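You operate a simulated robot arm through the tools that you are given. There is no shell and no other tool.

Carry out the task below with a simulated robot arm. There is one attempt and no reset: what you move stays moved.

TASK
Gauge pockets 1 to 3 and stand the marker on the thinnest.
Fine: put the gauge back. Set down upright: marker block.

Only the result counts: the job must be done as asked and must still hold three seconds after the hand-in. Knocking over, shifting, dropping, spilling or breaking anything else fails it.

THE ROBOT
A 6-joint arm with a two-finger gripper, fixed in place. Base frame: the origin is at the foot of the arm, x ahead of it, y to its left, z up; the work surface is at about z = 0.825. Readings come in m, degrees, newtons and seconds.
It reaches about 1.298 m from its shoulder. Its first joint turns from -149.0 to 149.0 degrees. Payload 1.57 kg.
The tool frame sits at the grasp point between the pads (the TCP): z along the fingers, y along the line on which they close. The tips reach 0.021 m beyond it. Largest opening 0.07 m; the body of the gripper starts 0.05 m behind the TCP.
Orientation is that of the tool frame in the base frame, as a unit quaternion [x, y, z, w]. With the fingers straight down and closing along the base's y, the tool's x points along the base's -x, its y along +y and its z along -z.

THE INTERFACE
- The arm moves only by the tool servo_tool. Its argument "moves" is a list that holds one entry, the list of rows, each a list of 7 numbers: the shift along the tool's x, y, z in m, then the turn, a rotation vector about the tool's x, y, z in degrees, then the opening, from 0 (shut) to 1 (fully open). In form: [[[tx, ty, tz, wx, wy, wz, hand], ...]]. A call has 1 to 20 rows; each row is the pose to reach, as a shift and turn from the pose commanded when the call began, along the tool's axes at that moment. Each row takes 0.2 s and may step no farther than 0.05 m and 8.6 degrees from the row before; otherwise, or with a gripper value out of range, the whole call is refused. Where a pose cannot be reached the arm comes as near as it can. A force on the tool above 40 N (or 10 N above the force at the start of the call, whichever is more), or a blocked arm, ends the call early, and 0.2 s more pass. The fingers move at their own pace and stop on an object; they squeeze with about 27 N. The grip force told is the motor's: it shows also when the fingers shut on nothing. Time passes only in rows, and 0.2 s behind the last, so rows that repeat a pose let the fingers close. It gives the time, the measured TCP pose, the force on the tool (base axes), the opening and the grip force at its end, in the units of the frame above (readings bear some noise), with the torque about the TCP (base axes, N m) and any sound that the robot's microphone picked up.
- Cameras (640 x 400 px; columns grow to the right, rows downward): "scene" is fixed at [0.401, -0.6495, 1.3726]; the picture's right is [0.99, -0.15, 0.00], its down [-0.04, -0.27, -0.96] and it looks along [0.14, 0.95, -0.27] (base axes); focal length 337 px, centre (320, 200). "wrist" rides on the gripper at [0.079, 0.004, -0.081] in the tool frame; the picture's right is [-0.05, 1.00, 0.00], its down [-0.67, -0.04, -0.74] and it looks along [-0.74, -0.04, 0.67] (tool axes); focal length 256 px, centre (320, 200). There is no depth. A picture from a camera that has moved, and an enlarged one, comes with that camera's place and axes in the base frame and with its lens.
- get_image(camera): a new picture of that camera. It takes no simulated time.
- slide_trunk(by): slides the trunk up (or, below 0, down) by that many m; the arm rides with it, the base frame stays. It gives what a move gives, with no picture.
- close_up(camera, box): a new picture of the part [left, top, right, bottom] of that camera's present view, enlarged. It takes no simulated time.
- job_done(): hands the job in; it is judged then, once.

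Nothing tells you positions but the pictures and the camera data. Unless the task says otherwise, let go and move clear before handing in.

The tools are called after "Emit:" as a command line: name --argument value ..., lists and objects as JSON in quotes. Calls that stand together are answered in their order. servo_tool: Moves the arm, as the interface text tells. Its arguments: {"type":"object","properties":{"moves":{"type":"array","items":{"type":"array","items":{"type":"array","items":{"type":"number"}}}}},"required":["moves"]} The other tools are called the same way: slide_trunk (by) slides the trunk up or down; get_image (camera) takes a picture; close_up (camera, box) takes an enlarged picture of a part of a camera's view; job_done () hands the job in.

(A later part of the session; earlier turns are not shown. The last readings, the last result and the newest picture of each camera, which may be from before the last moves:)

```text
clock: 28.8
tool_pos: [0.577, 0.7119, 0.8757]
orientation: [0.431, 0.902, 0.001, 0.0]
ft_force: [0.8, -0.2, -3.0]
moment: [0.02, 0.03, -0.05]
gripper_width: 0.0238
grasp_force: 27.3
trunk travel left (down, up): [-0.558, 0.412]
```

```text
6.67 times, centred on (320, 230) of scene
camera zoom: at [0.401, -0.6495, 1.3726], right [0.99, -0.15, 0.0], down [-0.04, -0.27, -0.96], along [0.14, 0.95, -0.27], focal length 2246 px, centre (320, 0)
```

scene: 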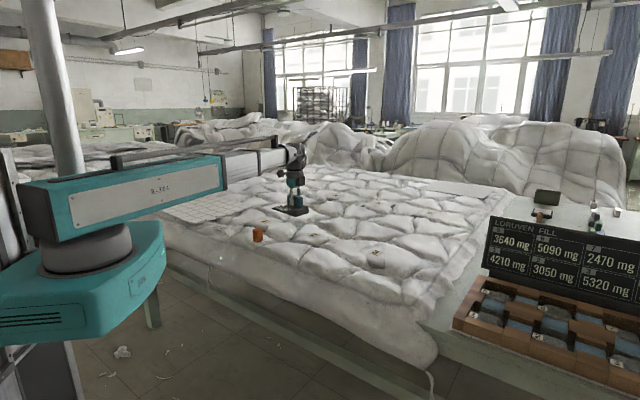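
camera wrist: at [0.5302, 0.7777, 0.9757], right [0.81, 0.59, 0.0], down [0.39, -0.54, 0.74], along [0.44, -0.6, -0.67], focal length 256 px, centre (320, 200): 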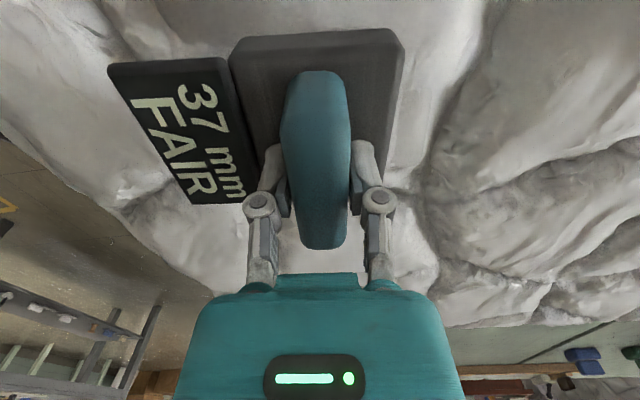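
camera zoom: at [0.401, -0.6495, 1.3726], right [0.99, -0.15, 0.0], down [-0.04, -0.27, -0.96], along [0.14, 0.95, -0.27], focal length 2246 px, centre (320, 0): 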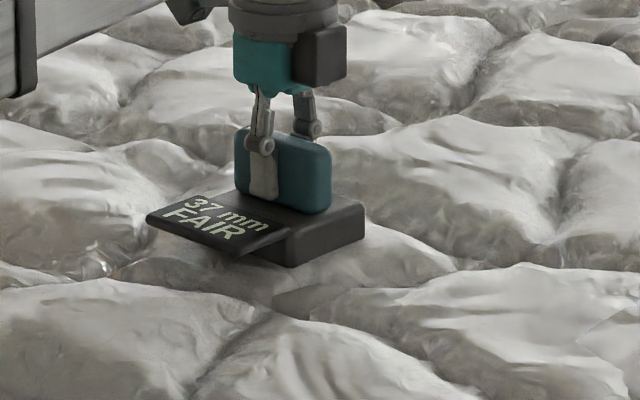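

Emit:
slide_trunk --by -0.003

Emit:
servo_tool --moves '[[[0, 0, 0, 0, 0, 0, 0], [0, 0, 0, 0, 0, 0, 0], [0, 0, 0, 0, 0, 0, 0], [0, 0, 0, 0, 0, 0, 0]]]'

Emit:
close_up --camera "scene" --box '[280, 200, 360, 260]'

```text
clock: 29.3
tool_pos: [0.577, 0.7128, 0.8724]
orientation: [0.431, 0.903, 0.0, 0.0]
ft_force: [0.2, 0.4, -1.5]
moment: [0.03, 0.01, 0.01]
gripper_width: 0.0237
grasp_force: 27.0
trunk travel left (down, up): [-0.555, 0.415]
```

```text
clock: 30.3
tool_pos: [0.5757, 0.7124, 0.8741]
orientation: [0.431, 0.902, 0.0, 0.0]
ft_force: [0.6, 0.1, -1.7]
moment: [0.06, 0.02, 0.01]
gripper_width: 0.024
grasp_force: 27.1
trunk travel left (down, up): [-0.555, 0.415]
```

```text
6.67 times, centred on (320, 230) of scene
camera zoom: at [0.401, -0.6495, 1.3726], right [0.99, -0.15, 0.0], down [-0.04, -0.27, -0.96], along [0.14, 0.95, -0.27], focal length 2246 px, centre (320, 0)
```

zoom: 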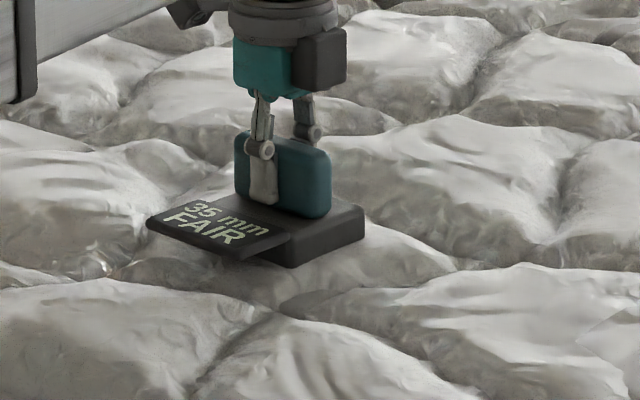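

35 mm at −1.6 N. A bit more to get to zero tool force.

Emit:
slide_trunk --by -0.002

Emit:
servo_tool --moves '[[[0, 0, 0, 0, 0, 0, 0], [0, 0, 0, 0, 0, 0, 0], [0, 0, 0, 0, 0, 0, 0], [0, 0, 0, 0, 0, 0, 0]]]'

Emit:
close_up --camera "scene" --box '[280, 200, 360, 260]'

```text
clock: 30.8
tool_pos: [0.5758, 0.7126, 0.8716]
orientation: [0.431, 0.902, 0.0, 0.0]
ft_force: [0.6, 1.2, -1.1]
moment: [0.0, 0.0, -0.05]
gripper_width: 0.0239
grasp_force: 26.6
trunk travel left (down, up): [-0.553, 0.417]
```

```text
clock: 31.8
tool_pos: [0.5763, 0.7123, 0.872]
orientation: [0.431, 0.902, 0.0, 0.0]
ft_force: [1.0, 0.4, -1.3]
moment: [0.03, 0.02, 0.02]
gripper_width: 0.0238
grasp_force: 27.2
trunk travel left (down, up): [-0.553, 0.417]
```

```text
6.67 times, centred on (320, 230) of scene
camera zoom: at [0.401, -0.6495, 1.3726], right [0.99, -0.15, 0.0], down [-0.04, -0.27, -0.96], along [0.14, 0.95, -0.27], focal length 2246 px, centre (320, 0)
```

zoom: 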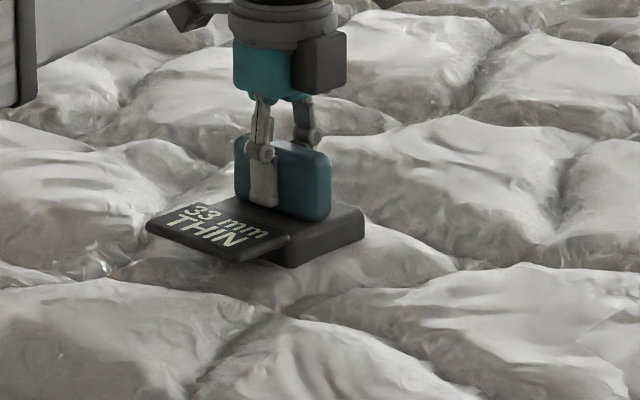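

Emit:
slide_trunk --by -0.002

Emit:
servo_tool --moves '[[[0, 0, 0, 0, 0, 0, 0], [0, 0, 0, 0, 0, 0, 0], [0, 0, 0, 0, 0, 0, 0], [0, 0, 0, 0, 0, 0, 0]]]'

Emit:
close_up --camera "scene" --box '[280, 200, 360, 260]'

```text
clock: 32.3
tool_pos: [0.5761, 0.7126, 0.8696]
orientation: [0.431, 0.902, 0.001, 0.0]
ft_force: [0.1, 0.2, -0.5]
moment: [0.05, 0.03, 0.0]
gripper_width: 0.0237
grasp_force: 26.7
trunk travel left (down, up): [-0.551, 0.419]
```

```text
clock: 33.3
tool_pos: [0.5762, 0.7138, 0.8693]
orientation: [0.431, 0.902, 0.0, 0.0]
ft_force: [0.6, -0.6, -0.4]
moment: [0.06, 0.01, 0.0]
gripper_width: 0.0237
grasp_force: 27.0
trunk travel left (down, up): [-0.551, 0.419]
```

```text
6.67 times, centred on (320, 230) of scene
camera zoom: at [0.401, -0.6495, 1.3726], right [0.99, -0.15, 0.0], down [-0.04, -0.27, -0.96], along [0.14, 0.95, -0.27], focal length 2246 px, centre (320, 0)
```

zoom: 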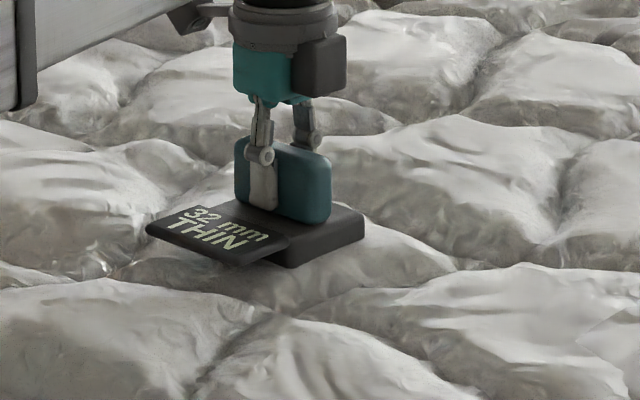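

Emit:
slide_trunk --by -0.0015

Emit:
servo_tool --moves '[[[0, 0, 0, 0, 0, 0, 0], [0, 0, 0, 0, 0, 0, 0], [0, 0, 0, 0, 0, 0, 0], [0, 0, 0, 0, 0, 0, 0]]]'

Emit:
close_up --camera "scene" --box '[280, 200, 360, 260]'

```text
clock: 33.8
tool_pos: [0.5753, 0.7124, 0.8688]
orientation: [0.431, 0.902, 0.001, 0.0]
ft_force: [0.2, 0.4, 0.0]
moment: [0.0, 0.0, -0.01]
gripper_width: 0.0237
grasp_force: 27.2
trunk travel left (down, up): [-0.55, 0.42]
```

```text
clock: 34.8
tool_pos: [0.575, 0.7144, 0.8682]
orientation: [0.431, 0.902, 0.0, 0.0]
ft_force: [0.1, -1.0, 0.7]
moment: [0.02, 0.0, 0.0]
gripper_width: 0.024
grasp_force: 26.4
trunk travel left (down, up): [-0.55, 0.42]
```

```text
6.67 times, centred on (320, 230) of scene
camera zoom: at [0.401, -0.6495, 1.3726], right [0.99, -0.15, 0.0], down [-0.04, -0.27, -0.96], along [0.14, 0.95, -0.27], focal length 2246 px, centre (320, 0)
```

zoom: 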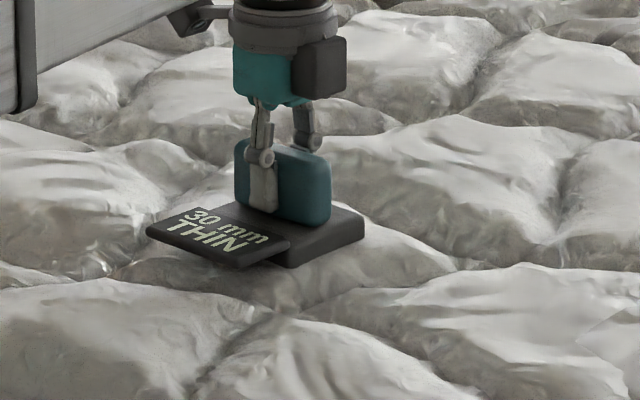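

Pocket 2 is about 31 mm at zero tool force (softer than pocket 3). Now lifting and heading to pocket 1, again offset so the wrist camera sees its label.

Emit:
slide_trunk --by 0.147

Emit:
servo_tool --moves '[[[0.033, -0.016, 0, 0, 0, 0, 0], [0.067, -0.032, 0, 0, 0, 0, 0], [0.1, -0.048, 0, 0, 0, 0, 0], [0.133, -0.064, 0, 0, 0, 0, 0], [0.166, -0.08, 0, 0, 0, 0, 0], [0.2, -0.096, 0, 0, 0, 0, 0], [0.233, -0.112, 0, 0, 0, 0, 0], [0.266, -0.128, 0, 0, 0, 0, 0], [0.2993, -0.1431, 0, 0, 0, 0, 0], [0.2993, -0.1431, 0, 0, 0, 0, 0]]]'

Emit:
get_image --camera "wrist"

Emit:
get_image --camera "scene"

```text
clock: 36.6
tool_pos: [0.5769, 0.7138, 1.0149]
orientation: [0.431, 0.902, 0.0, 0.0]
ft_force: [0.0, -0.9, -6.1]
moment: [0.02, -0.03, 0.01]
gripper_width: 0.0238
grasp_force: 27.1
trunk travel left (down, up): [-0.697, 0.273]
```

```text
clock: 38.8
tool_pos: [0.2739, 0.8546, 1.015]
orientation: [0.431, 0.902, 0.0, 0.0]
ft_force: [0.1, -1.0, -5.1]
moment: [-0.02, -0.03, 0.05]
gripper_width: 0.0241
grasp_force: 26.9
trunk travel left (down, up): [-0.697, 0.273]
```

```text
taken
camera wrist: at [0.2282, 0.9197, 1.096], right [0.81, 0.58, 0.0], down [0.39, -0.54, 0.75], along [0.44, -0.6, -0.67], focal length 256 px, centre (320, 200)
```

wrist: 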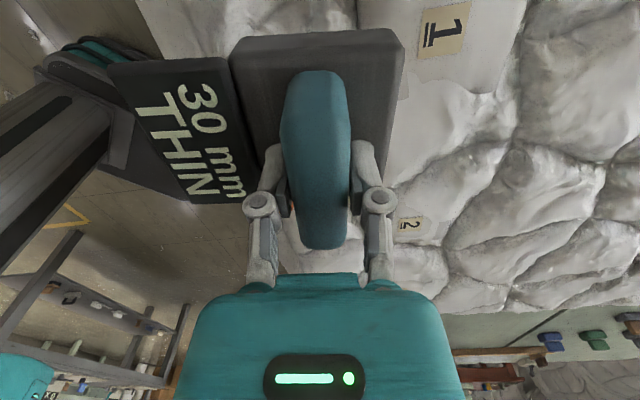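

```text
taken
```

scene: 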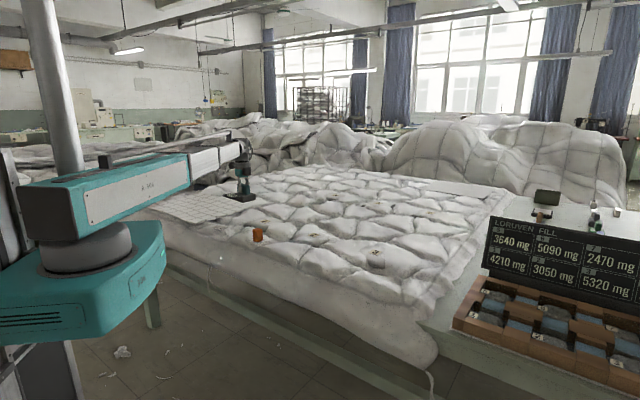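

Label 1 is at about (0.361, 0.929, 0.825). Moving over and lowering.

Emit:
servo_tool --moves '[[[0.001, 0.038, 0, 0, 0, 0, 0], [0.002, 0.076, 0, 0, 0, 0, 0], [0.003, 0.1144, 0, 0, 0, 0, 0], [0.003, 0.1144, 0, 0, 0, 0, 0]]]'

Emit:
slide_trunk --by -0.125

Emit:
close_up --camera "scene" --box '[225, 185, 325, 260]'

Emit:
get_image --camera "wrist"

```text
clock: 39.8
tool_pos: [0.3627, 0.9308, 1.0155]
orientation: [0.432, 0.902, -0.001, -0.001]
ft_force: [0.2, -0.5, -7.0]
moment: [0.01, 0.01, 0.0]
gripper_width: 0.0238
grasp_force: 27.4
out of reach, approached as far as the arm can: row 1
trunk travel left (down, up): [-0.697, 0.273]
```

```text
clock: 41.3
tool_pos: [0.3629, 0.9298, 0.8899]
orientation: [0.431, 0.902, 0.0, 0.0]
ft_force: [-0.5, -0.4, -5.6]
moment: [0.01, 0.0, 0.02]
gripper_width: 0.0238
grasp_force: 26.7
trunk travel left (down, up): [-0.572, 0.398]
```

```text
5.33 times, centred on (275, 222) of scene
camera zoom: at [0.401, -0.6495, 1.3726], right [0.99, -0.15, 0.0], down [-0.04, -0.27, -0.96], along [0.14, 0.95, -0.27], focal length 1797 px, centre (560, 80)
```

zoom: 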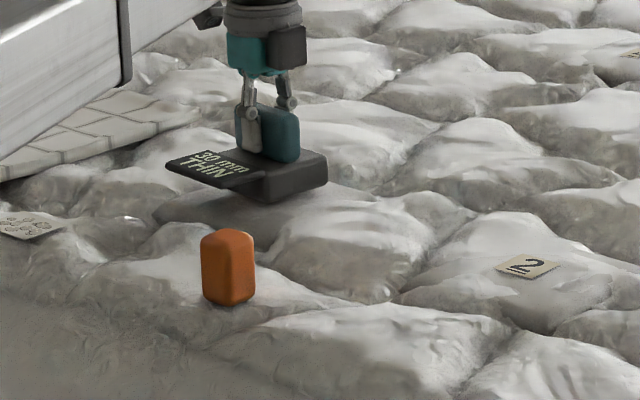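

```text
taken
camera wrist: at [0.3177, 0.9951, 0.9711], right [0.81, 0.59, 0.0], down [0.39, -0.54, 0.75], along [0.44, -0.6, -0.67], focal length 256 px, centre (320, 200)
```

wrist: 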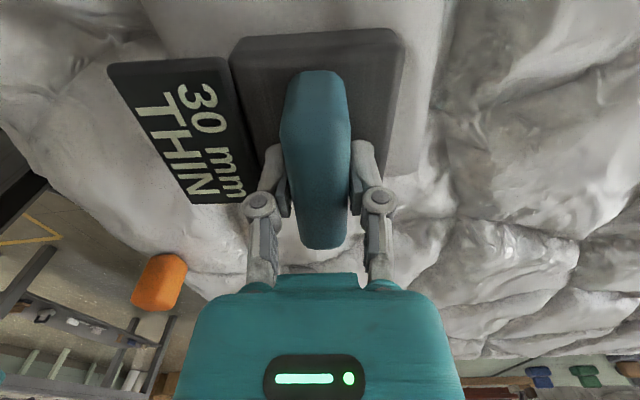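

Emit:
slide_trunk --by -0.007

Emit:
slide_trunk --by -0.004

Emit:
slide_trunk --by -0.003

```text
clock: 41.9
tool_pos: [0.3633, 0.9299, 0.8838]
orientation: [0.431, 0.902, 0.0, -0.001]
ft_force: [0.8, 0.2, -3.9]
moment: [0.02, 0.04, -0.05]
gripper_width: 0.0239
grasp_force: 27.1
trunk travel left (down, up): [-0.565, 0.405]
```

```text
clock: 42.4
tool_pos: [0.3637, 0.9298, 0.879]
orientation: [0.431, 0.902, 0.0, 0.0]
ft_force: [1.4, 3.0, 2.2]
moment: [0.04, 0.08, -0.01]
gripper_width: 0.024
grasp_force: 26.8
trunk travel left (down, up): [-0.561, 0.409]
```

```text
clock: 42.9
tool_pos: [0.3631, 0.9304, 0.8766]
orientation: [0.432, 0.902, 0.0, 0.0]
ft_force: [2.4, 5.8, 7.9]
moment: [0.08, -0.03, 0.01]
gripper_width: 0.0239
grasp_force: 26.8
trunk travel left (down, up): [-0.558, 0.412]
```

Pocket 1 is stiffer. I'll hold here to read, then back off to near-zero force.

Emit:
slide_trunk --by 0.004

Emit:
servo_tool --moves '[[[0, 0, 0, 0, 0, 0, 0], [0, 0, 0, 0, 0, 0, 0], [0, 0, 0, 0, 0, 0, 0], [0, 0, 0, 0, 0, 0, 0], [0, 0, 0, 0, 0, 0, 0]]]'

Emit:
close_up --camera "scene" --box '[225, 185, 325, 260]'

Emit:
close_up --camera "wrist" --box '[60, 20, 420, 260]'

```text
clock: 43.5
tool_pos: [0.3641, 0.9301, 0.8797]
orientation: [0.431, 0.902, 0.0, -0.001]
ft_force: [2.4, 2.3, 1.0]
moment: [0.22, -0.01, -0.01]
gripper_width: 0.024
grasp_force: 27.2
trunk travel left (down, up): [-0.562, 0.408]
```

```text
clock: 44.6
tool_pos: [0.3642, 0.9307, 0.8812]
orientation: [0.431, 0.902, 0.0, -0.001]
ft_force: [0.0, -0.2, 2.1]
moment: [0.01, 0.05, 0.01]
gripper_width: 0.0237
grasp_force: 26.7
trunk travel left (down, up): [-0.562, 0.408]
```

```text
5.33 times, centred on (275, 222) of scene
camera zoom: at [0.401, -0.6495, 1.3726], right [0.99, -0.15, 0.0], down [-0.04, -0.27, -0.96], along [0.14, 0.95, -0.27], focal length 1797 px, centre (560, 80)
```

zoom: 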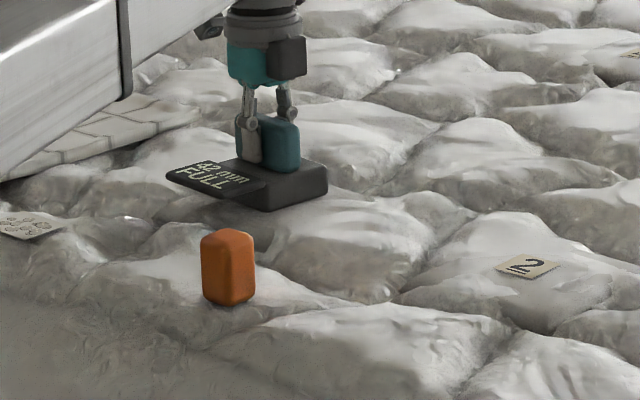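

```text
1.67 times, centred on (240, 140) of wrist
camera zoom: at [0.3175, 0.9946, 0.9616], right [0.81, 0.59, 0.0], down [0.39, -0.54, 0.75], along [0.44, -0.6, -0.67], focal length 427 px, centre (453, 300)
```

zoom: 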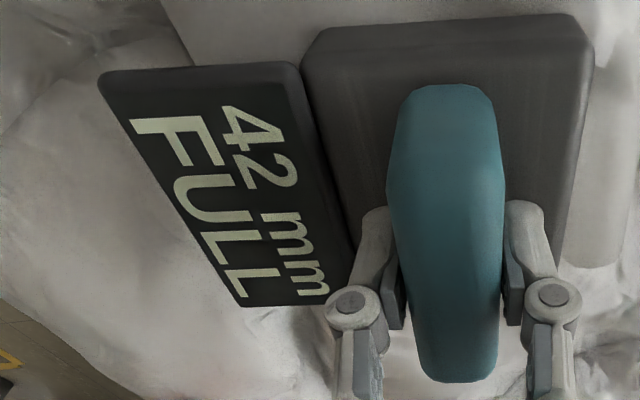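

Pocket 1 reads 42 mm "FULL", pocket 3 37 mm "FAIR", pocket 2 about 31 mm "THIN": pocket 2 is the thinnest. Now I'll lift and carry the gauge back to its original spot at (0.820, 0.2745).

Emit:
slide_trunk --by 0.135

Emit:
servo_tool --moves '[[[-0.015, -0.001, 0, 0, 0, 0, 0], [-0.045, -0.0032, 0, 0, 0, 0, 0], [-0.08, -0.0057, 0, 0, 0, 0, 0], [-0.12, -0.0085, 0, 0, 0, 0, 0], [-0.16, -0.0113, 0, 0, 0, 0, 0], [-0.2, -0.0142, 0, 0, 0, 0, 0], [-0.24, -0.017, 0, 0, 0, 0, 0], [-0.28, -0.0199, 0, 0, 0, 0, 0], [-0.32, -0.0227, 0, 0, 0, 0, 0], [-0.36, -0.0255, 0, 0, 0, 0, 0], [-0.4, -0.0284, 0, 0, 0, 0, 0], [-0.44, -0.0312, 0, 0, 0, 0, 0], [-0.48, -0.034, 0, 0, 0, 0, 0], [-0.52, -0.0369, 0, 0, 0, 0, 0], [-0.56, -0.0397, 0, 0, 0, 0, 0], [-0.6, -0.0425, 0, 0, 0, 0, 0], [-0.64, -0.0454, 0, 0, 0, 0, 0], [-0.67, -0.0475, 0, 0, 0, 0, 0], [-0.69, -0.0489, 0, 0, 0, 0, 0], [-0.69, -0.0489, 0, 0, 0, 0, 0]]]'

```text
clock: 46.3
tool_pos: [0.3635, 0.9305, 1.0145]
orientation: [0.432, 0.902, 0.001, 0.0]
ft_force: [-0.2, 0.1, -6.4]
moment: [0.04, 0.01, -0.02]
gripper_width: 0.0239
grasp_force: 27.5
trunk travel left (down, up): [-0.697, 0.273]
```

```text
clock: 50.5
tool_pos: [0.76, 0.3617, 1.0156]
orientation: [0.431, 0.903, 0.0, -0.001]
ft_force: [-1.2, 0.1, -5.5]
moment: [0.0, -0.01, 0.01]
gripper_width: 0.0237
grasp_force: 27.1
out of reach, approached as far as the arm can: row 17
trunk travel left (down, up): [-0.697, 0.273]
```

Emit:
servo_tool --moves '[[[-0.02, -0.0015, 0, 0, 0, 0, 0], [-0.05, -0.0037, 0, 0, 0, 0, 0], [-0.08, -0.006, 0, 0, 0, 0, 0], [-0.1, -0.0075, 0, 0, 0, 0, 0], [-0.1057, -0.0079, 0, 0, 0, 0, 0], [-0.1057, -0.0079, 0, 0, 0, 0, 0], [-0.1057, -0.0079, 0, 0, 0, 0, 0]]]'

Emit:
slide_trunk --by -0.11

Emit:
close_up --camera "scene" --box '[370, 235, 450, 295]'

```text
clock: 52.1
tool_pos: [0.8215, 0.2745, 1.0145]
orientation: [0.432, 0.902, 0.001, 0.0]
ft_force: [0.0, -0.7, -5.9]
moment: [-0.01, 0.01, -0.01]
gripper_width: 0.024
grasp_force: 27.1
trunk travel left (down, up): [-0.697, 0.273]
```

```text
clock: 53.5
tool_pos: [0.8216, 0.2757, 0.905]
orientation: [0.431, 0.902, 0.0, 0.0]
ft_force: [-0.2, -1.0, -6.0]
moment: [0.02, 0.0, -0.04]
gripper_width: 0.0234
grasp_force: 26.7
trunk travel left (down, up): [-0.587, 0.383]
```

```text
6.67 times, centred on (410, 265) of scene
camera zoom: at [0.401, -0.6495, 1.3726], right [0.99, -0.15, 0.0], down [-0.04, -0.27, -0.96], along [0.14, 0.95, -0.27], focal length 2246 px, centre (-280, -233)
```

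zoom: 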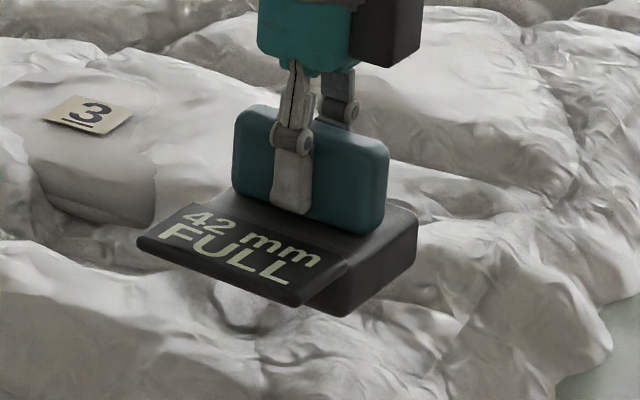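

Emit:
slide_trunk --by -0.018

Emit:
close_up --camera "scene" --box '[370, 235, 450, 295]'

```text
clock: 54.1
tool_pos: [0.8211, 0.2748, 0.8874]
orientation: [0.431, 0.902, 0.0, 0.0]
ft_force: [1.2, 0.3, -5.5]
moment: [0.03, -0.03, -0.03]
gripper_width: 0.0235
grasp_force: 26.4
trunk travel left (down, up): [-0.569, 0.401]
```

```text
6.67 times, centred on (410, 265) of scene
camera zoom: at [0.401, -0.6495, 1.3726], right [0.99, -0.15, 0.0], down [-0.04, -0.27, -0.96], along [0.14, 0.95, -0.27], focal length 2246 px, centre (-280, -233)
```

zoom: 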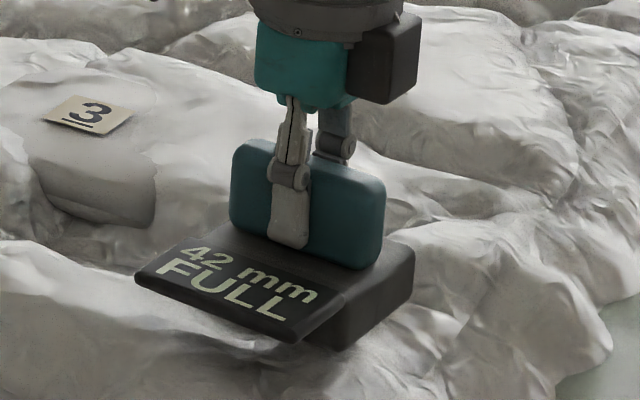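

Laterally it matches the original view within about a pixel. Lowering the last few millimetres.

Emit:
slide_trunk --by -0.004

Emit:
slide_trunk --by -0.001

Emit:
close_up --camera "scene" --box '[370, 235, 450, 295]'

```text
clock: 54.7
tool_pos: [0.8198, 0.2756, 0.8838]
orientation: [0.432, 0.902, 0.0, 0.0]
ft_force: [1.8, 1.5, 0.5]
moment: [-0.03, 0.07, -0.02]
gripper_width: 0.0239
grasp_force: 27.2
trunk travel left (down, up): [-0.565, 0.405]
```

```text
clock: 55.2
tool_pos: [0.8206, 0.2756, 0.8835]
orientation: [0.432, 0.902, 0.001, 0.0]
ft_force: [8.4, 2.6, 16.7]
moment: [0.4, 0.08, -0.06]
gripper_width: 0.0241
grasp_force: 26.7
trunk travel left (down, up): [-0.564, 0.406]
```

```text
6.67 times, centred on (410, 265) of scene
camera zoom: at [0.401, -0.6495, 1.3726], right [0.99, -0.15, 0.0], down [-0.04, -0.27, -0.96], along [0.14, 0.95, -0.27], focal length 2246 px, centre (-280, -233)
```

zoom: 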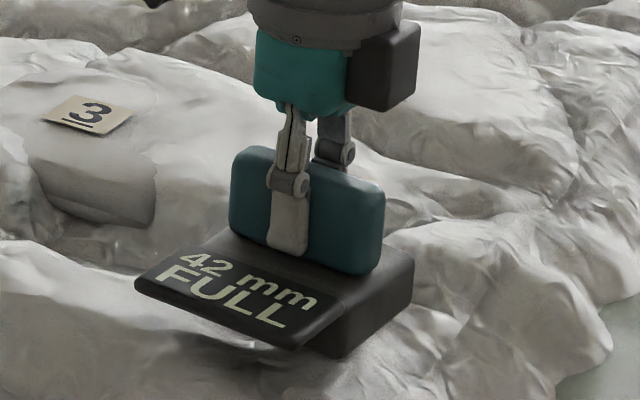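

It's on the hard rest surface again with some pressing. I'll relieve 1 mm and open.

Emit:
slide_trunk --by 0.001

Emit:
servo_tool --moves '[[[0, 0, 0, 0, 0, 0, 0], [0, 0, 0, 0, 0, 0, 0], [0, 0, 0, 0, 0, 0, 0.5], [0, 0, 0, 0, 0, 0, 1], [0, 0, 0, 0, 0, 0, 1], [0, 0, 0, 0, 0, 0, 1], [0, 0, 0, 0, 0, 0, 1], [0, 0, 0, 0, 0, 0, 1]]]'

Emit:
close_up --camera "scene" --box '[370, 235, 450, 295]'

```text
clock: 55.7
tool_pos: [0.8205, 0.2747, 0.8838]
orientation: [0.432, 0.902, 0.0, 0.0]
ft_force: [4.3, 0.8, 4.8]
moment: [-0.09, -0.15, 0.04]
gripper_width: 0.0235
grasp_force: 26.9
trunk travel left (down, up): [-0.565, 0.405]
```

```text
clock: 57.5
tool_pos: [0.8204, 0.2752, 0.8833]
orientation: [0.432, 0.902, 0.0, -0.001]
ft_force: [0.1, 0.0, 0.5]
moment: [0.0, -0.04, 0.04]
gripper_width: 0.0698
grasp_force: 0.0
trunk travel left (down, up): [-0.565, 0.405]
```

```text
6.67 times, centred on (410, 265) of scene
camera zoom: at [0.401, -0.6495, 1.3726], right [0.99, -0.15, 0.0], down [-0.04, -0.27, -0.96], along [0.14, 0.95, -0.27], focal length 2246 px, centre (-280, -233)
```

zoom: 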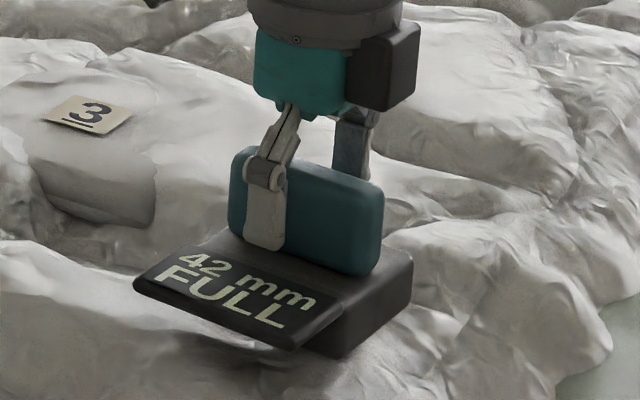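

The gauge is back within about 1 mm of where it was. Now lifting clear and heading toward the orange marker near (0.336, 0.657).

Emit:
slide_trunk --by 0.13

Emit:
servo_tool --moves '[[[0.02, -0.0039, 0, 0, 0, 0, 1], [0.06, -0.0117, 0, 0, 0, 0, 1], [0.1, -0.0194, 0, 0, 0, 0, 1], [0.14, -0.0272, 0, 0, 0, 0, 1], [0.18, -0.035, 0, 0, 0, 0, 1], [0.22, -0.0428, 0, 0, 0, 0, 1], [0.26, -0.0506, 0, 0, 0, 0, 1], [0.3, -0.0583, 0, 0, 0, 0, 1], [0.34, -0.0661, 0, 0, 0, 0, 1], [0.38, -0.0739, 0, 0, 0, 0, 1], [0.42, -0.0817, 0, 0, 0, 0, 1], [0.46, -0.0894, 0, 0, 0, 0, 1], [0.5, -0.0972, 0, 0, 0, 0, 1], [0.54, -0.105, 0, 0, 0, 0, 1], [0.58, -0.1128, 0, 0, 0, 0, 1], [0.62, -0.1205, 0, 0, 0, 0, 1], [0.66, -0.1283, 0, 0, 0, 0, 1], [0.69, -0.1342, 0, 0, 0, 0, 1], [0.7015, -0.1364, 0, 0, 0, 0, 1], [0.7015, -0.1364, 0, 0, 0, 0, 1]]]'

Emit:
get_image --camera "wrist"

Emit:
get_image --camera "scene"

Emit:
close_up --camera "scene" --box '[370, 235, 450, 295]'

```text
clock: 59.1
tool_pos: [0.8201, 0.2755, 1.0126]
orientation: [0.432, 0.902, 0.0, 0.0]
ft_force: [0.2, 0.3, 0.0]
moment: [-0.01, 0.0, 0.02]
gripper_width: 0.0701
grasp_force: 0.1
trunk travel left (down, up): [-0.695, 0.275]
```

```text
clock: 63.3
tool_pos: [0.2732, 0.7368, 1.0132]
orientation: [0.431, 0.902, 0.0, 0.0]
ft_force: [-0.2, -0.4, -0.2]
moment: [0.02, 0.04, -0.02]
gripper_width: 0.0699
grasp_force: 0.1
trunk travel left (down, up): [-0.695, 0.275]
```

```text
taken
camera wrist: at [0.227, 0.801, 1.0946], right [0.81, 0.59, 0.0], down [0.39, -0.54, 0.74], along [0.44, -0.6, -0.67], focal length 256 px, centre (320, 200)
```

wrist: 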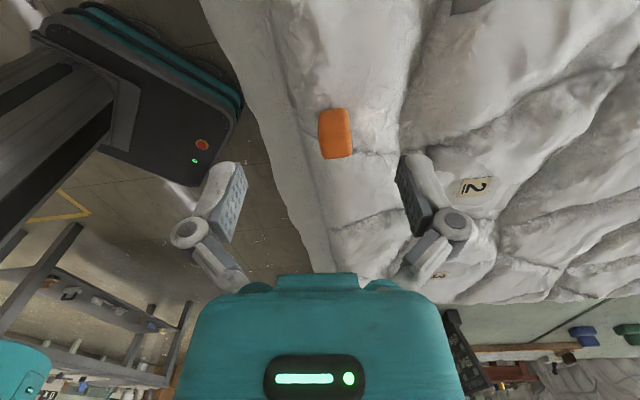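

```text
taken
```

scene: 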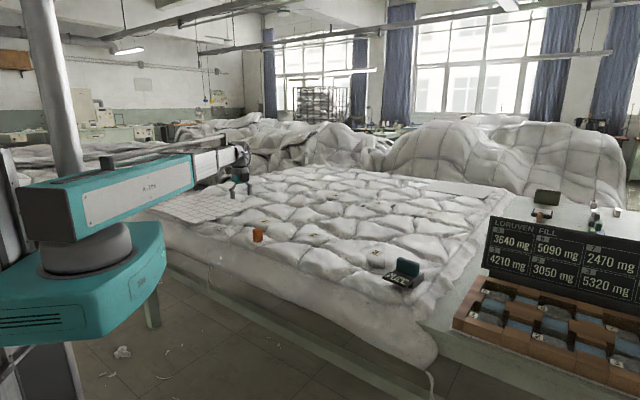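

```text
6.67 times, centred on (410, 265) of scene
camera zoom: at [0.401, -0.6495, 1.3726], right [0.99, -0.15, 0.0], down [-0.04, -0.27, -0.96], along [0.14, 0.95, -0.27], focal length 2246 px, centre (-280, -233)
```

zoom: 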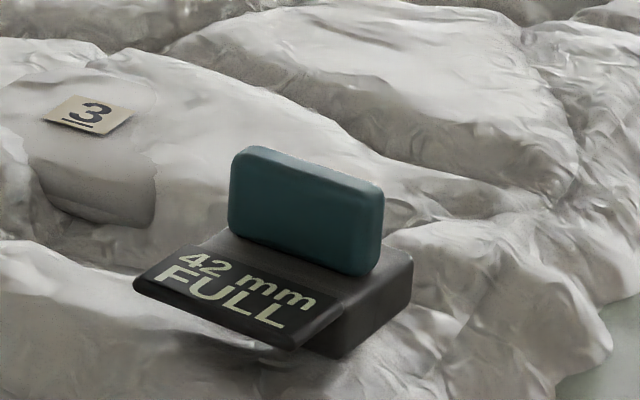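

Emit:
close_up --camera "wrist" --box '[290, 90, 386, 180]'

Emit:
close_up --camera "scene" --box '[238, 215, 278, 250]'

Emit:
close_up --camera "wrist" --box '[400, 130, 560, 250]'

```text
4.44 times, centred on (338, 135) of wrist
camera zoom: at [0.227, 0.801, 1.0946], right [0.81, 0.59, 0.0], down [0.39, -0.54, 0.74], along [0.44, -0.6, -0.67], focal length 1138 px, centre (240, 489)
```

zoom: 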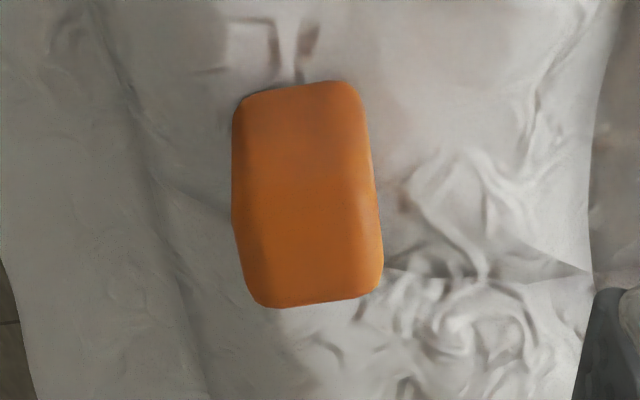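

```text
11.43 times, centred on (258, 232) of scene
camera zoom: at [0.401, -0.6495, 1.3726], right [0.99, -0.15, 0.0], down [-0.04, -0.27, -0.96], along [0.14, 0.95, -0.27], focal length 3851 px, centre (1029, -171)
```

zoom: 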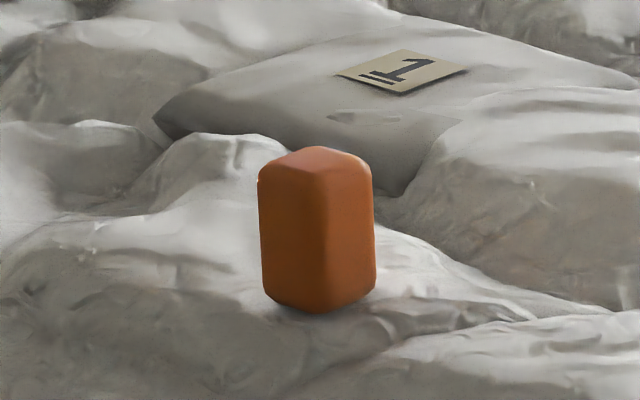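

```text
3.33 times, centred on (480, 190) of wrist
camera zoom: at [0.227, 0.801, 1.0946], right [0.81, 0.59, 0.0], down [0.39, -0.54, 0.74], along [0.44, -0.6, -0.67], focal length 853 px, centre (-213, 233)
```

zoom: 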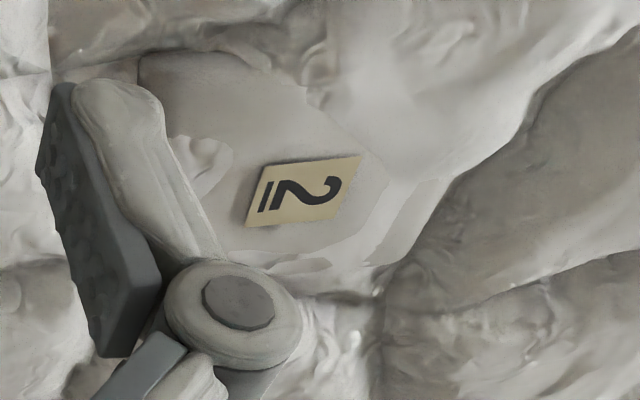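

The marker's base is around (0.334, 0.681), z from 0.83 to 0.877, a roughly 29 mm square post turned ~8° from my current yaw. I'll hover over it with a −9° turn and look again.

Emit:
servo_tool --moves '[[[-0.027, 0.004, 0, 0, 0, -3, 1], [-0.054, 0.008, 0, 0, 0, -6, 1], [-0.0812, 0.0125, 0, 0, 0, -9, 1], [-0.0812, 0.0125, 0, 0, 0, -9, 1], [-0.0812, 0.0125, 0, 0, 0, -9, 1]]]'

Emit:
slide_trunk --by -0.07

Emit:
get_image --camera "wrist"

Emit:
close_up --camera "scene" --box '[228, 205, 292, 253]'

```text
clock: 64.5
tool_pos: [0.3327, 0.6799, 1.0136]
orientation: [0.359, 0.933, 0.0, 0.0]
ft_force: [0.1, 0.6, -0.9]
moment: [-0.02, -0.04, -0.02]
gripper_width: 0.0699
grasp_force: 0.1
trunk travel left (down, up): [-0.695, 0.275]
```

```text
clock: 65.6
tool_pos: [0.3344, 0.6787, 0.9422]
orientation: [0.359, 0.933, 0.0, -0.001]
ft_force: [-0.1, 0.1, -0.5]
moment: [-0.02, 0.03, 0.04]
gripper_width: 0.0699
grasp_force: 0.0
trunk travel left (down, up): [-0.625, 0.345]
```

```text
taken
camera wrist: at [0.2776, 0.7353, 1.0246], right [0.71, 0.71, 0.0], down [0.47, -0.47, 0.74], along [0.53, -0.53, -0.67], focal length 256 px, centre (320, 200)
```

wrist: 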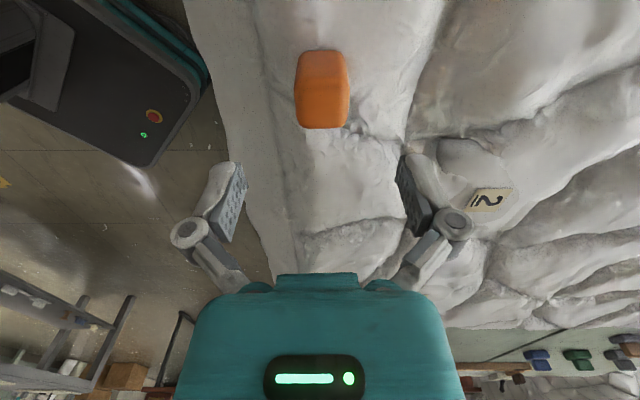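

```text
8.33 times, centred on (260, 229) of scene
camera zoom: at [0.401, -0.6495, 1.3726], right [0.99, -0.15, 0.0], down [-0.04, -0.27, -0.96], along [0.14, 0.95, -0.27], focal length 2808 px, centre (820, -42)
```

zoom: 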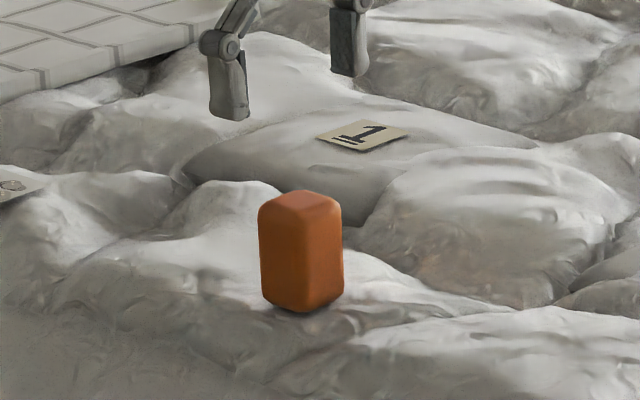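

Emit:
close_up --camera "wrist" --box '[272, 35, 376, 140]'

```text
3.81 times, centred on (324, 88) of wrist
camera zoom: at [0.2776, 0.7353, 1.0246], right [0.71, 0.71, 0.0], down [0.47, -0.47, 0.74], along [0.53, -0.53, -0.67], focal length 975 px, centre (305, 629)
```

zoom: 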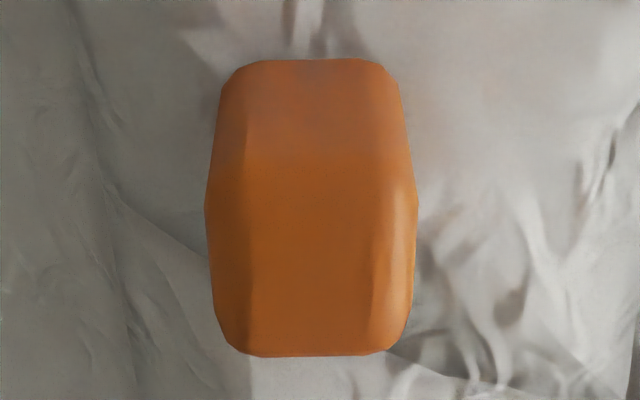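

Alignment is within about 1 mm and the yaw matches. Lowering in two stages.

Emit:
slide_trunk --by -0.06

Emit:
close_up --camera "scene" --box '[228, 205, 292, 253]'

Emit:
get_image --camera "wrist"

```text
clock: 66.6
tool_pos: [0.3328, 0.6782, 0.8822]
orientation: [0.359, 0.933, 0.0, 0.0]
ft_force: [-0.7, 0.5, -0.3]
moment: [-0.04, 0.0, 0.04]
gripper_width: 0.0701
grasp_force: 0.0
trunk travel left (down, up): [-0.565, 0.405]
```

```text
8.33 times, centred on (260, 229) of scene
camera zoom: at [0.401, -0.6495, 1.3726], right [0.99, -0.15, 0.0], down [-0.04, -0.27, -0.96], along [0.14, 0.95, -0.27], focal length 2808 px, centre (820, -42)
```

zoom: 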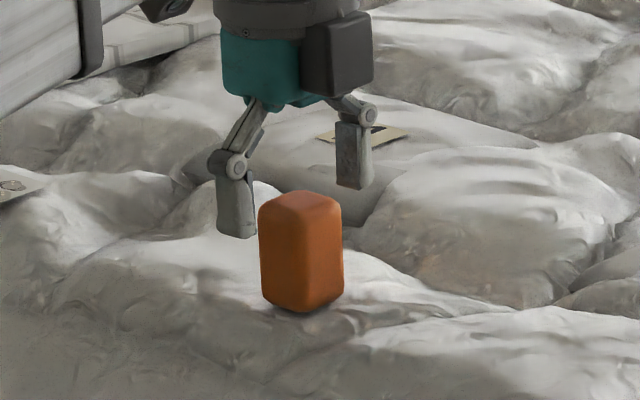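

```text
taken
camera wrist: at [0.2776, 0.7353, 0.9646], right [0.71, 0.71, 0.0], down [0.47, -0.47, 0.74], along [0.53, -0.53, -0.67], focal length 256 px, centre (320, 200)
```

wrist: 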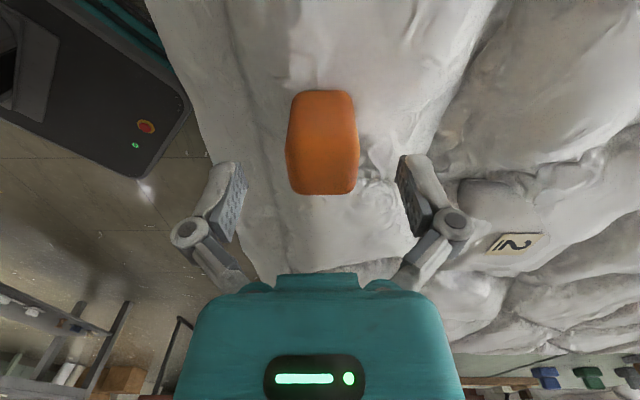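

Wrist triangulation from the two heights confirms the marker is centred under the gripper with its top at about 0.874. Lowering 16 mm more, then closing.

Emit:
slide_trunk --by -0.016

Emit:
get_image --camera "wrist"

Emit:
close_up --camera "scene" --box '[228, 205, 292, 253]'

```text
clock: 67.2
tool_pos: [0.3324, 0.6787, 0.8685]
orientation: [0.359, 0.933, 0.0, 0.0]
ft_force: [-0.1, 0.4, 0.4]
moment: [-0.02, -0.01, 0.0]
gripper_width: 0.0699
grasp_force: 0.1
trunk travel left (down, up): [-0.549, 0.421]
```

```text
taken
camera wrist: at [0.2776, 0.7353, 0.9486], right [0.71, 0.71, 0.0], down [0.47, -0.47, 0.74], along [0.53, -0.53, -0.67], focal length 256 px, centre (320, 200)
```

wrist: 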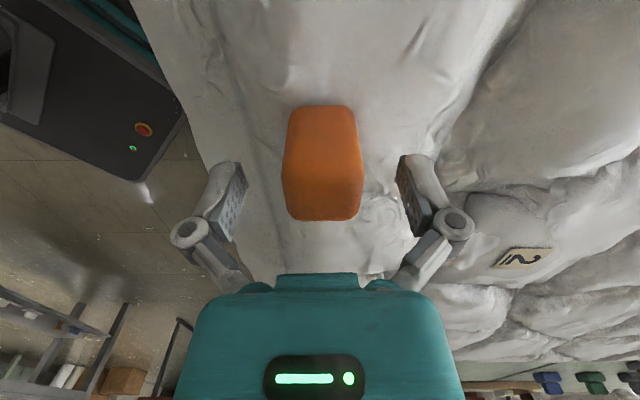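

```text
8.33 times, centred on (260, 229) of scene
camera zoom: at [0.401, -0.6495, 1.3726], right [0.99, -0.15, 0.0], down [-0.04, -0.27, -0.96], along [0.14, 0.95, -0.27], focal length 2808 px, centre (820, -42)
```

zoom: 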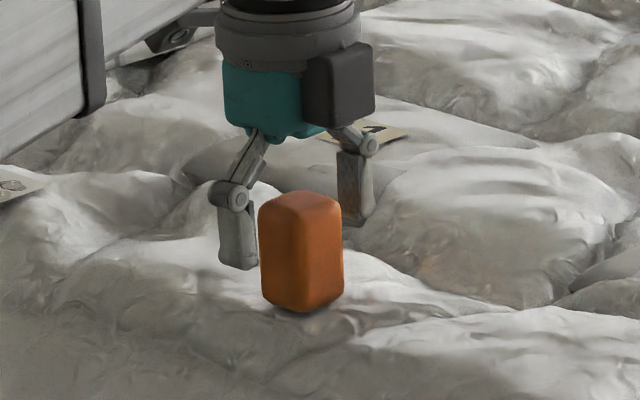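

Emit:
servo_tool --moves '[[[0, 0, 0, 0, 0, 0, 0.5], [0, 0, 0, 0, 0, 0, 0.3], [0, 0, 0, 0, 0, 0, 0.3], [0, 0, 0, 0, 0, 0, 0.1], [0, 0, 0, 0, 0, 0, 0.1], [0, 0, 0, 0, 0, 0, 0.1], [0, 0, 0, 0, 0, 0, 0.1]]]'

Emit:
get_image --camera "wrist"

Emit:
close_up --camera "scene" --box '[228, 205, 292, 253]'

```text
clock: 68.8
tool_pos: [0.3332, 0.678, 0.8684]
orientation: [0.359, 0.933, 0.0, 0.0]
ft_force: [0.4, -0.7, 2.7]
moment: [0.05, -0.01, 0.02]
gripper_width: 0.0331
grasp_force: 27.0
trunk travel left (down, up): [-0.549, 0.421]
```

```text
taken
camera wrist: at [0.2776, 0.7352, 0.9487], right [0.71, 0.71, 0.0], down [0.47, -0.47, 0.74], along [0.53, -0.53, -0.67], focal length 256 px, centre (320, 200)
```

wrist: 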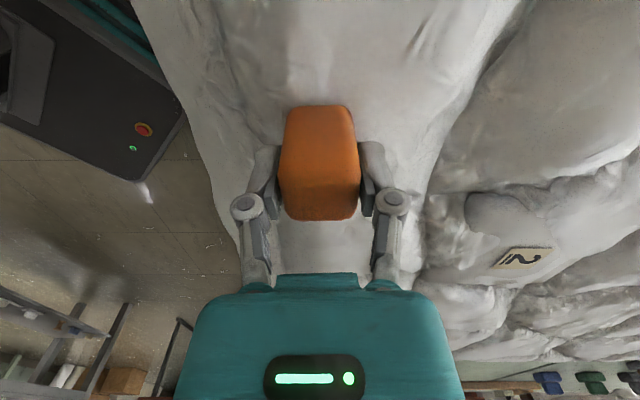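

```text
8.33 times, centred on (260, 229) of scene
camera zoom: at [0.401, -0.6495, 1.3726], right [0.99, -0.15, 0.0], down [-0.04, -0.27, -0.96], along [0.14, 0.95, -0.27], focal length 2808 px, centre (820, -42)
```

zoom: 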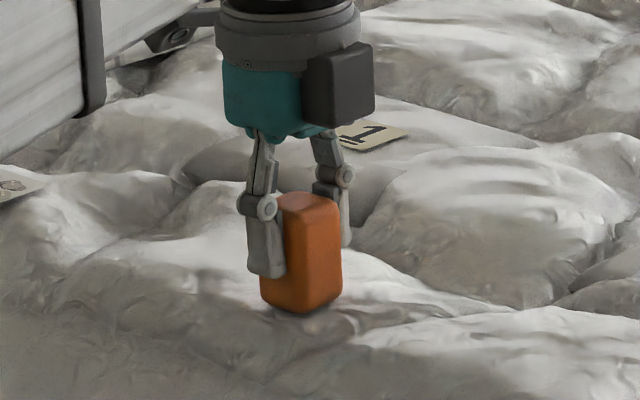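

The marker is gripped (33 mm). Lifting and carrying it toward pocket 2, with a look at the pocket on the way.

Emit:
slide_trunk --by 0.13

Emit:
close_up --camera "scene" --box '[285, 215, 345, 255]'

Emit:
get_image --camera "wrist"

```text
clock: 70.4
tool_pos: [0.3333, 0.679, 0.996]
orientation: [0.359, 0.933, 0.0, -0.001]
ft_force: [0.3, -0.1, -0.8]
moment: [0.06, 0.01, 0.02]
gripper_width: 0.0332
grasp_force: 26.8
trunk travel left (down, up): [-0.679, 0.291]
```

```text
10.00 times, centred on (315, 235) of scene
camera zoom: at [0.401, -0.6495, 1.3726], right [0.99, -0.15, 0.0], down [-0.04, -0.27, -0.96], along [0.14, 0.95, -0.27], focal length 3369 px, centre (370, -150)
```

zoom: 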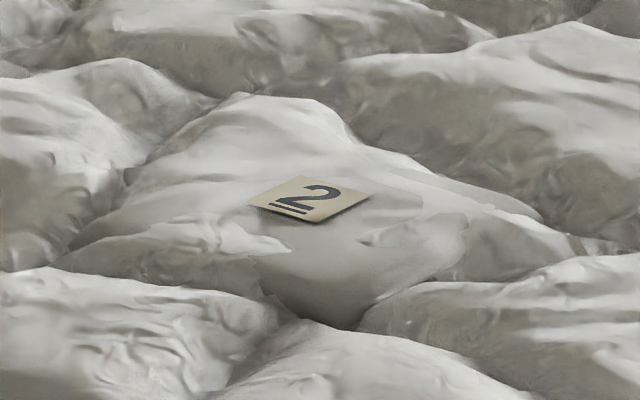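

```text
taken
camera wrist: at [0.2777, 0.7355, 1.0785], right [0.71, 0.71, 0.0], down [0.47, -0.47, 0.74], along [0.53, -0.53, -0.67], focal length 256 px, centre (320, 200)
```

wrist: 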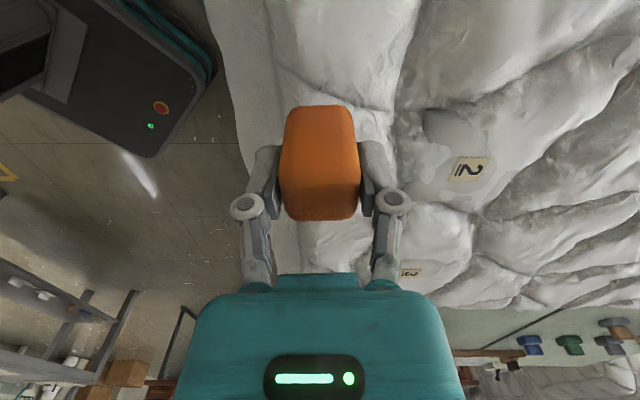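

Emit:
servo_tool --moves '[[[-0.015, 0.018, 0, 0, 0, 0, 0.1], [-0.04, 0.048, 0, 0, 0, 0, 0.1], [-0.065, 0.078, 0, 0, 0, 0, 0.1], [-0.09, 0.108, 0, 0, 0, 0, 0.1], [-0.115, 0.138, 0, 0, 0, 0, 0.1], [-0.14, 0.168, 0, 0, 0, 0, 0.1], [-0.1555, 0.187, 0, 0, 0, 0, 0.1], [-0.1555, 0.187, 0, 0, 0, 0, 0.1], [-0.1555, 0.187, 0, 0, 0, 0, 0.1]]]'

Emit:
get_image --camera "wrist"

Emit:
close_up --camera "scene" --box '[270, 180, 366, 252]'

```text
clock: 72.4
tool_pos: [0.5763, 0.7149, 0.9972]
orientation: [0.359, 0.933, -0.001, 0.0]
ft_force: [0.4, -0.7, -0.6]
moment: [-0.04, 0.02, 0.01]
gripper_width: 0.0332
grasp_force: 27.1
trunk travel left (down, up): [-0.679, 0.291]
```

```text
taken
camera wrist: at [0.5198, 0.7714, 1.0785], right [0.71, 0.71, 0.0], down [0.47, -0.47, 0.74], along [0.53, -0.53, -0.67], focal length 256 px, centre (320, 200)
```

wrist: 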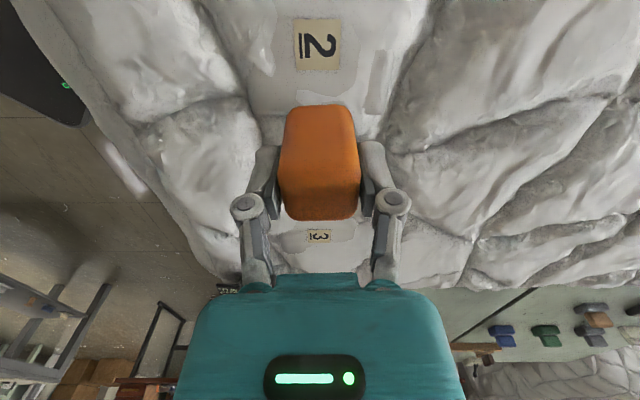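

```text
5.56 times, centred on (318, 216) of scene
camera zoom: at [0.401, -0.6495, 1.3726], right [0.99, -0.15, 0.0], down [-0.04, -0.27, -0.96], along [0.14, 0.95, -0.27], focal length 1872 px, centre (331, 111)
```

zoom: 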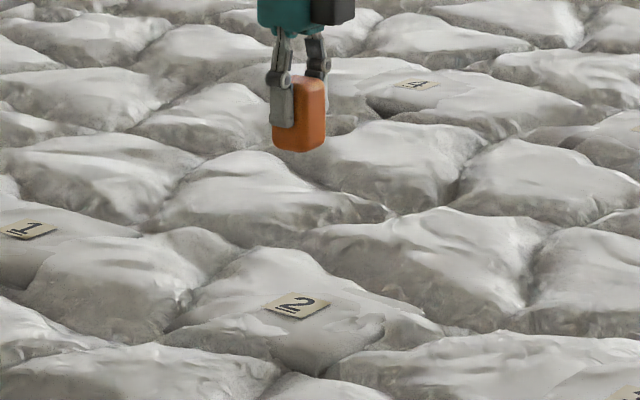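

The marker is centred on label 2 within about 4 mm. Lowering to just above the pocket.

Emit:
slide_trunk --by -0.115

Emit:
close_up --camera "scene" --box '[285, 205, 349, 253]'

Emit:
get_image --camera "wrist"

```text
clock: 73.8
tool_pos: [0.5741, 0.7149, 0.8812]
orientation: [0.359, 0.933, 0.0, 0.0]
ft_force: [0.0, -0.5, 0.5]
moment: [0.0, 0.0, -0.02]
gripper_width: 0.033
grasp_force: 26.8
trunk travel left (down, up): [-0.564, 0.406]
```

```text
8.33 times, centred on (317, 229) of scene
camera zoom: at [0.401, -0.6495, 1.3726], right [0.99, -0.15, 0.0], down [-0.04, -0.27, -0.96], along [0.14, 0.95, -0.27], focal length 2808 px, centre (345, -42)
```

zoom: 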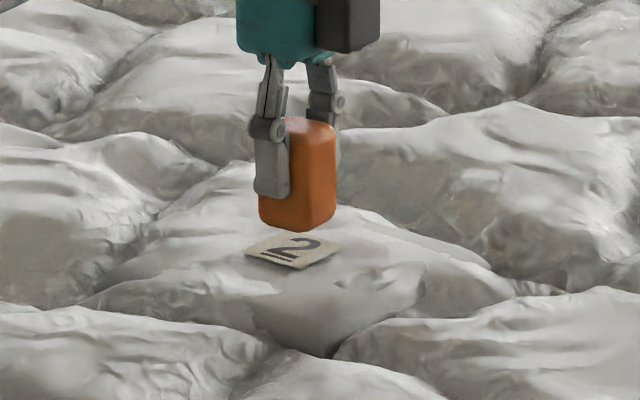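

```text
taken
camera wrist: at [0.5197, 0.7714, 0.9636], right [0.71, 0.71, 0.0], down [0.47, -0.47, 0.74], along [0.53, -0.53, -0.67], focal length 256 px, centre (320, 200)
```

wrist: 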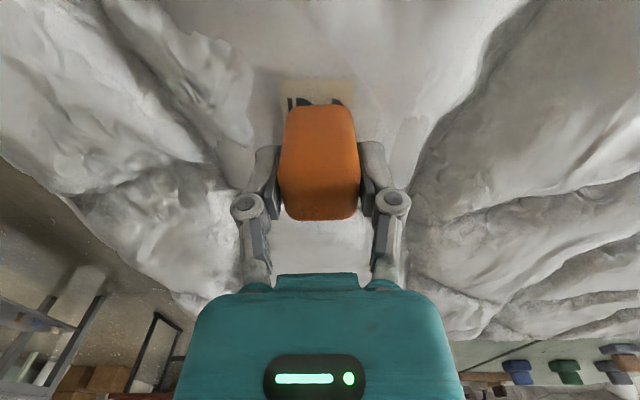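

Emit:
slide_trunk --by -0.012

Emit:
close_up --camera "scene" --box '[285, 205, 349, 253]'

```text
clock: 74.4
tool_pos: [0.5751, 0.7141, 0.8711]
orientation: [0.36, 0.933, 0.0, 0.0]
ft_force: [-0.7, -0.5, -0.4]
moment: [0.03, 0.0, 0.04]
gripper_width: 0.033
grasp_force: 26.7
trunk travel left (down, up): [-0.552, 0.418]
```

```text
8.33 times, centred on (317, 229) of scene
camera zoom: at [0.401, -0.6495, 1.3726], right [0.99, -0.15, 0.0], down [-0.04, -0.27, -0.96], along [0.14, 0.95, -0.27], focal length 2808 px, centre (345, -42)
```

zoom: 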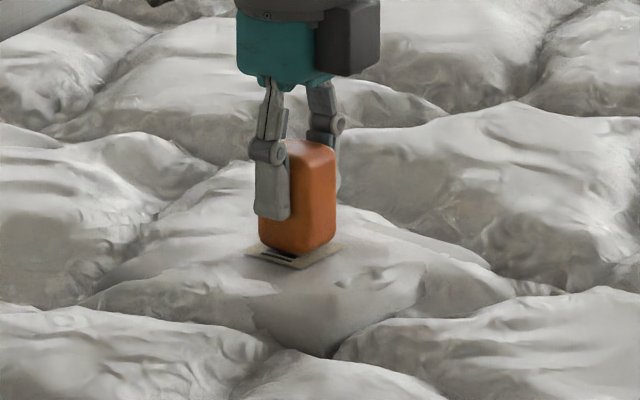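

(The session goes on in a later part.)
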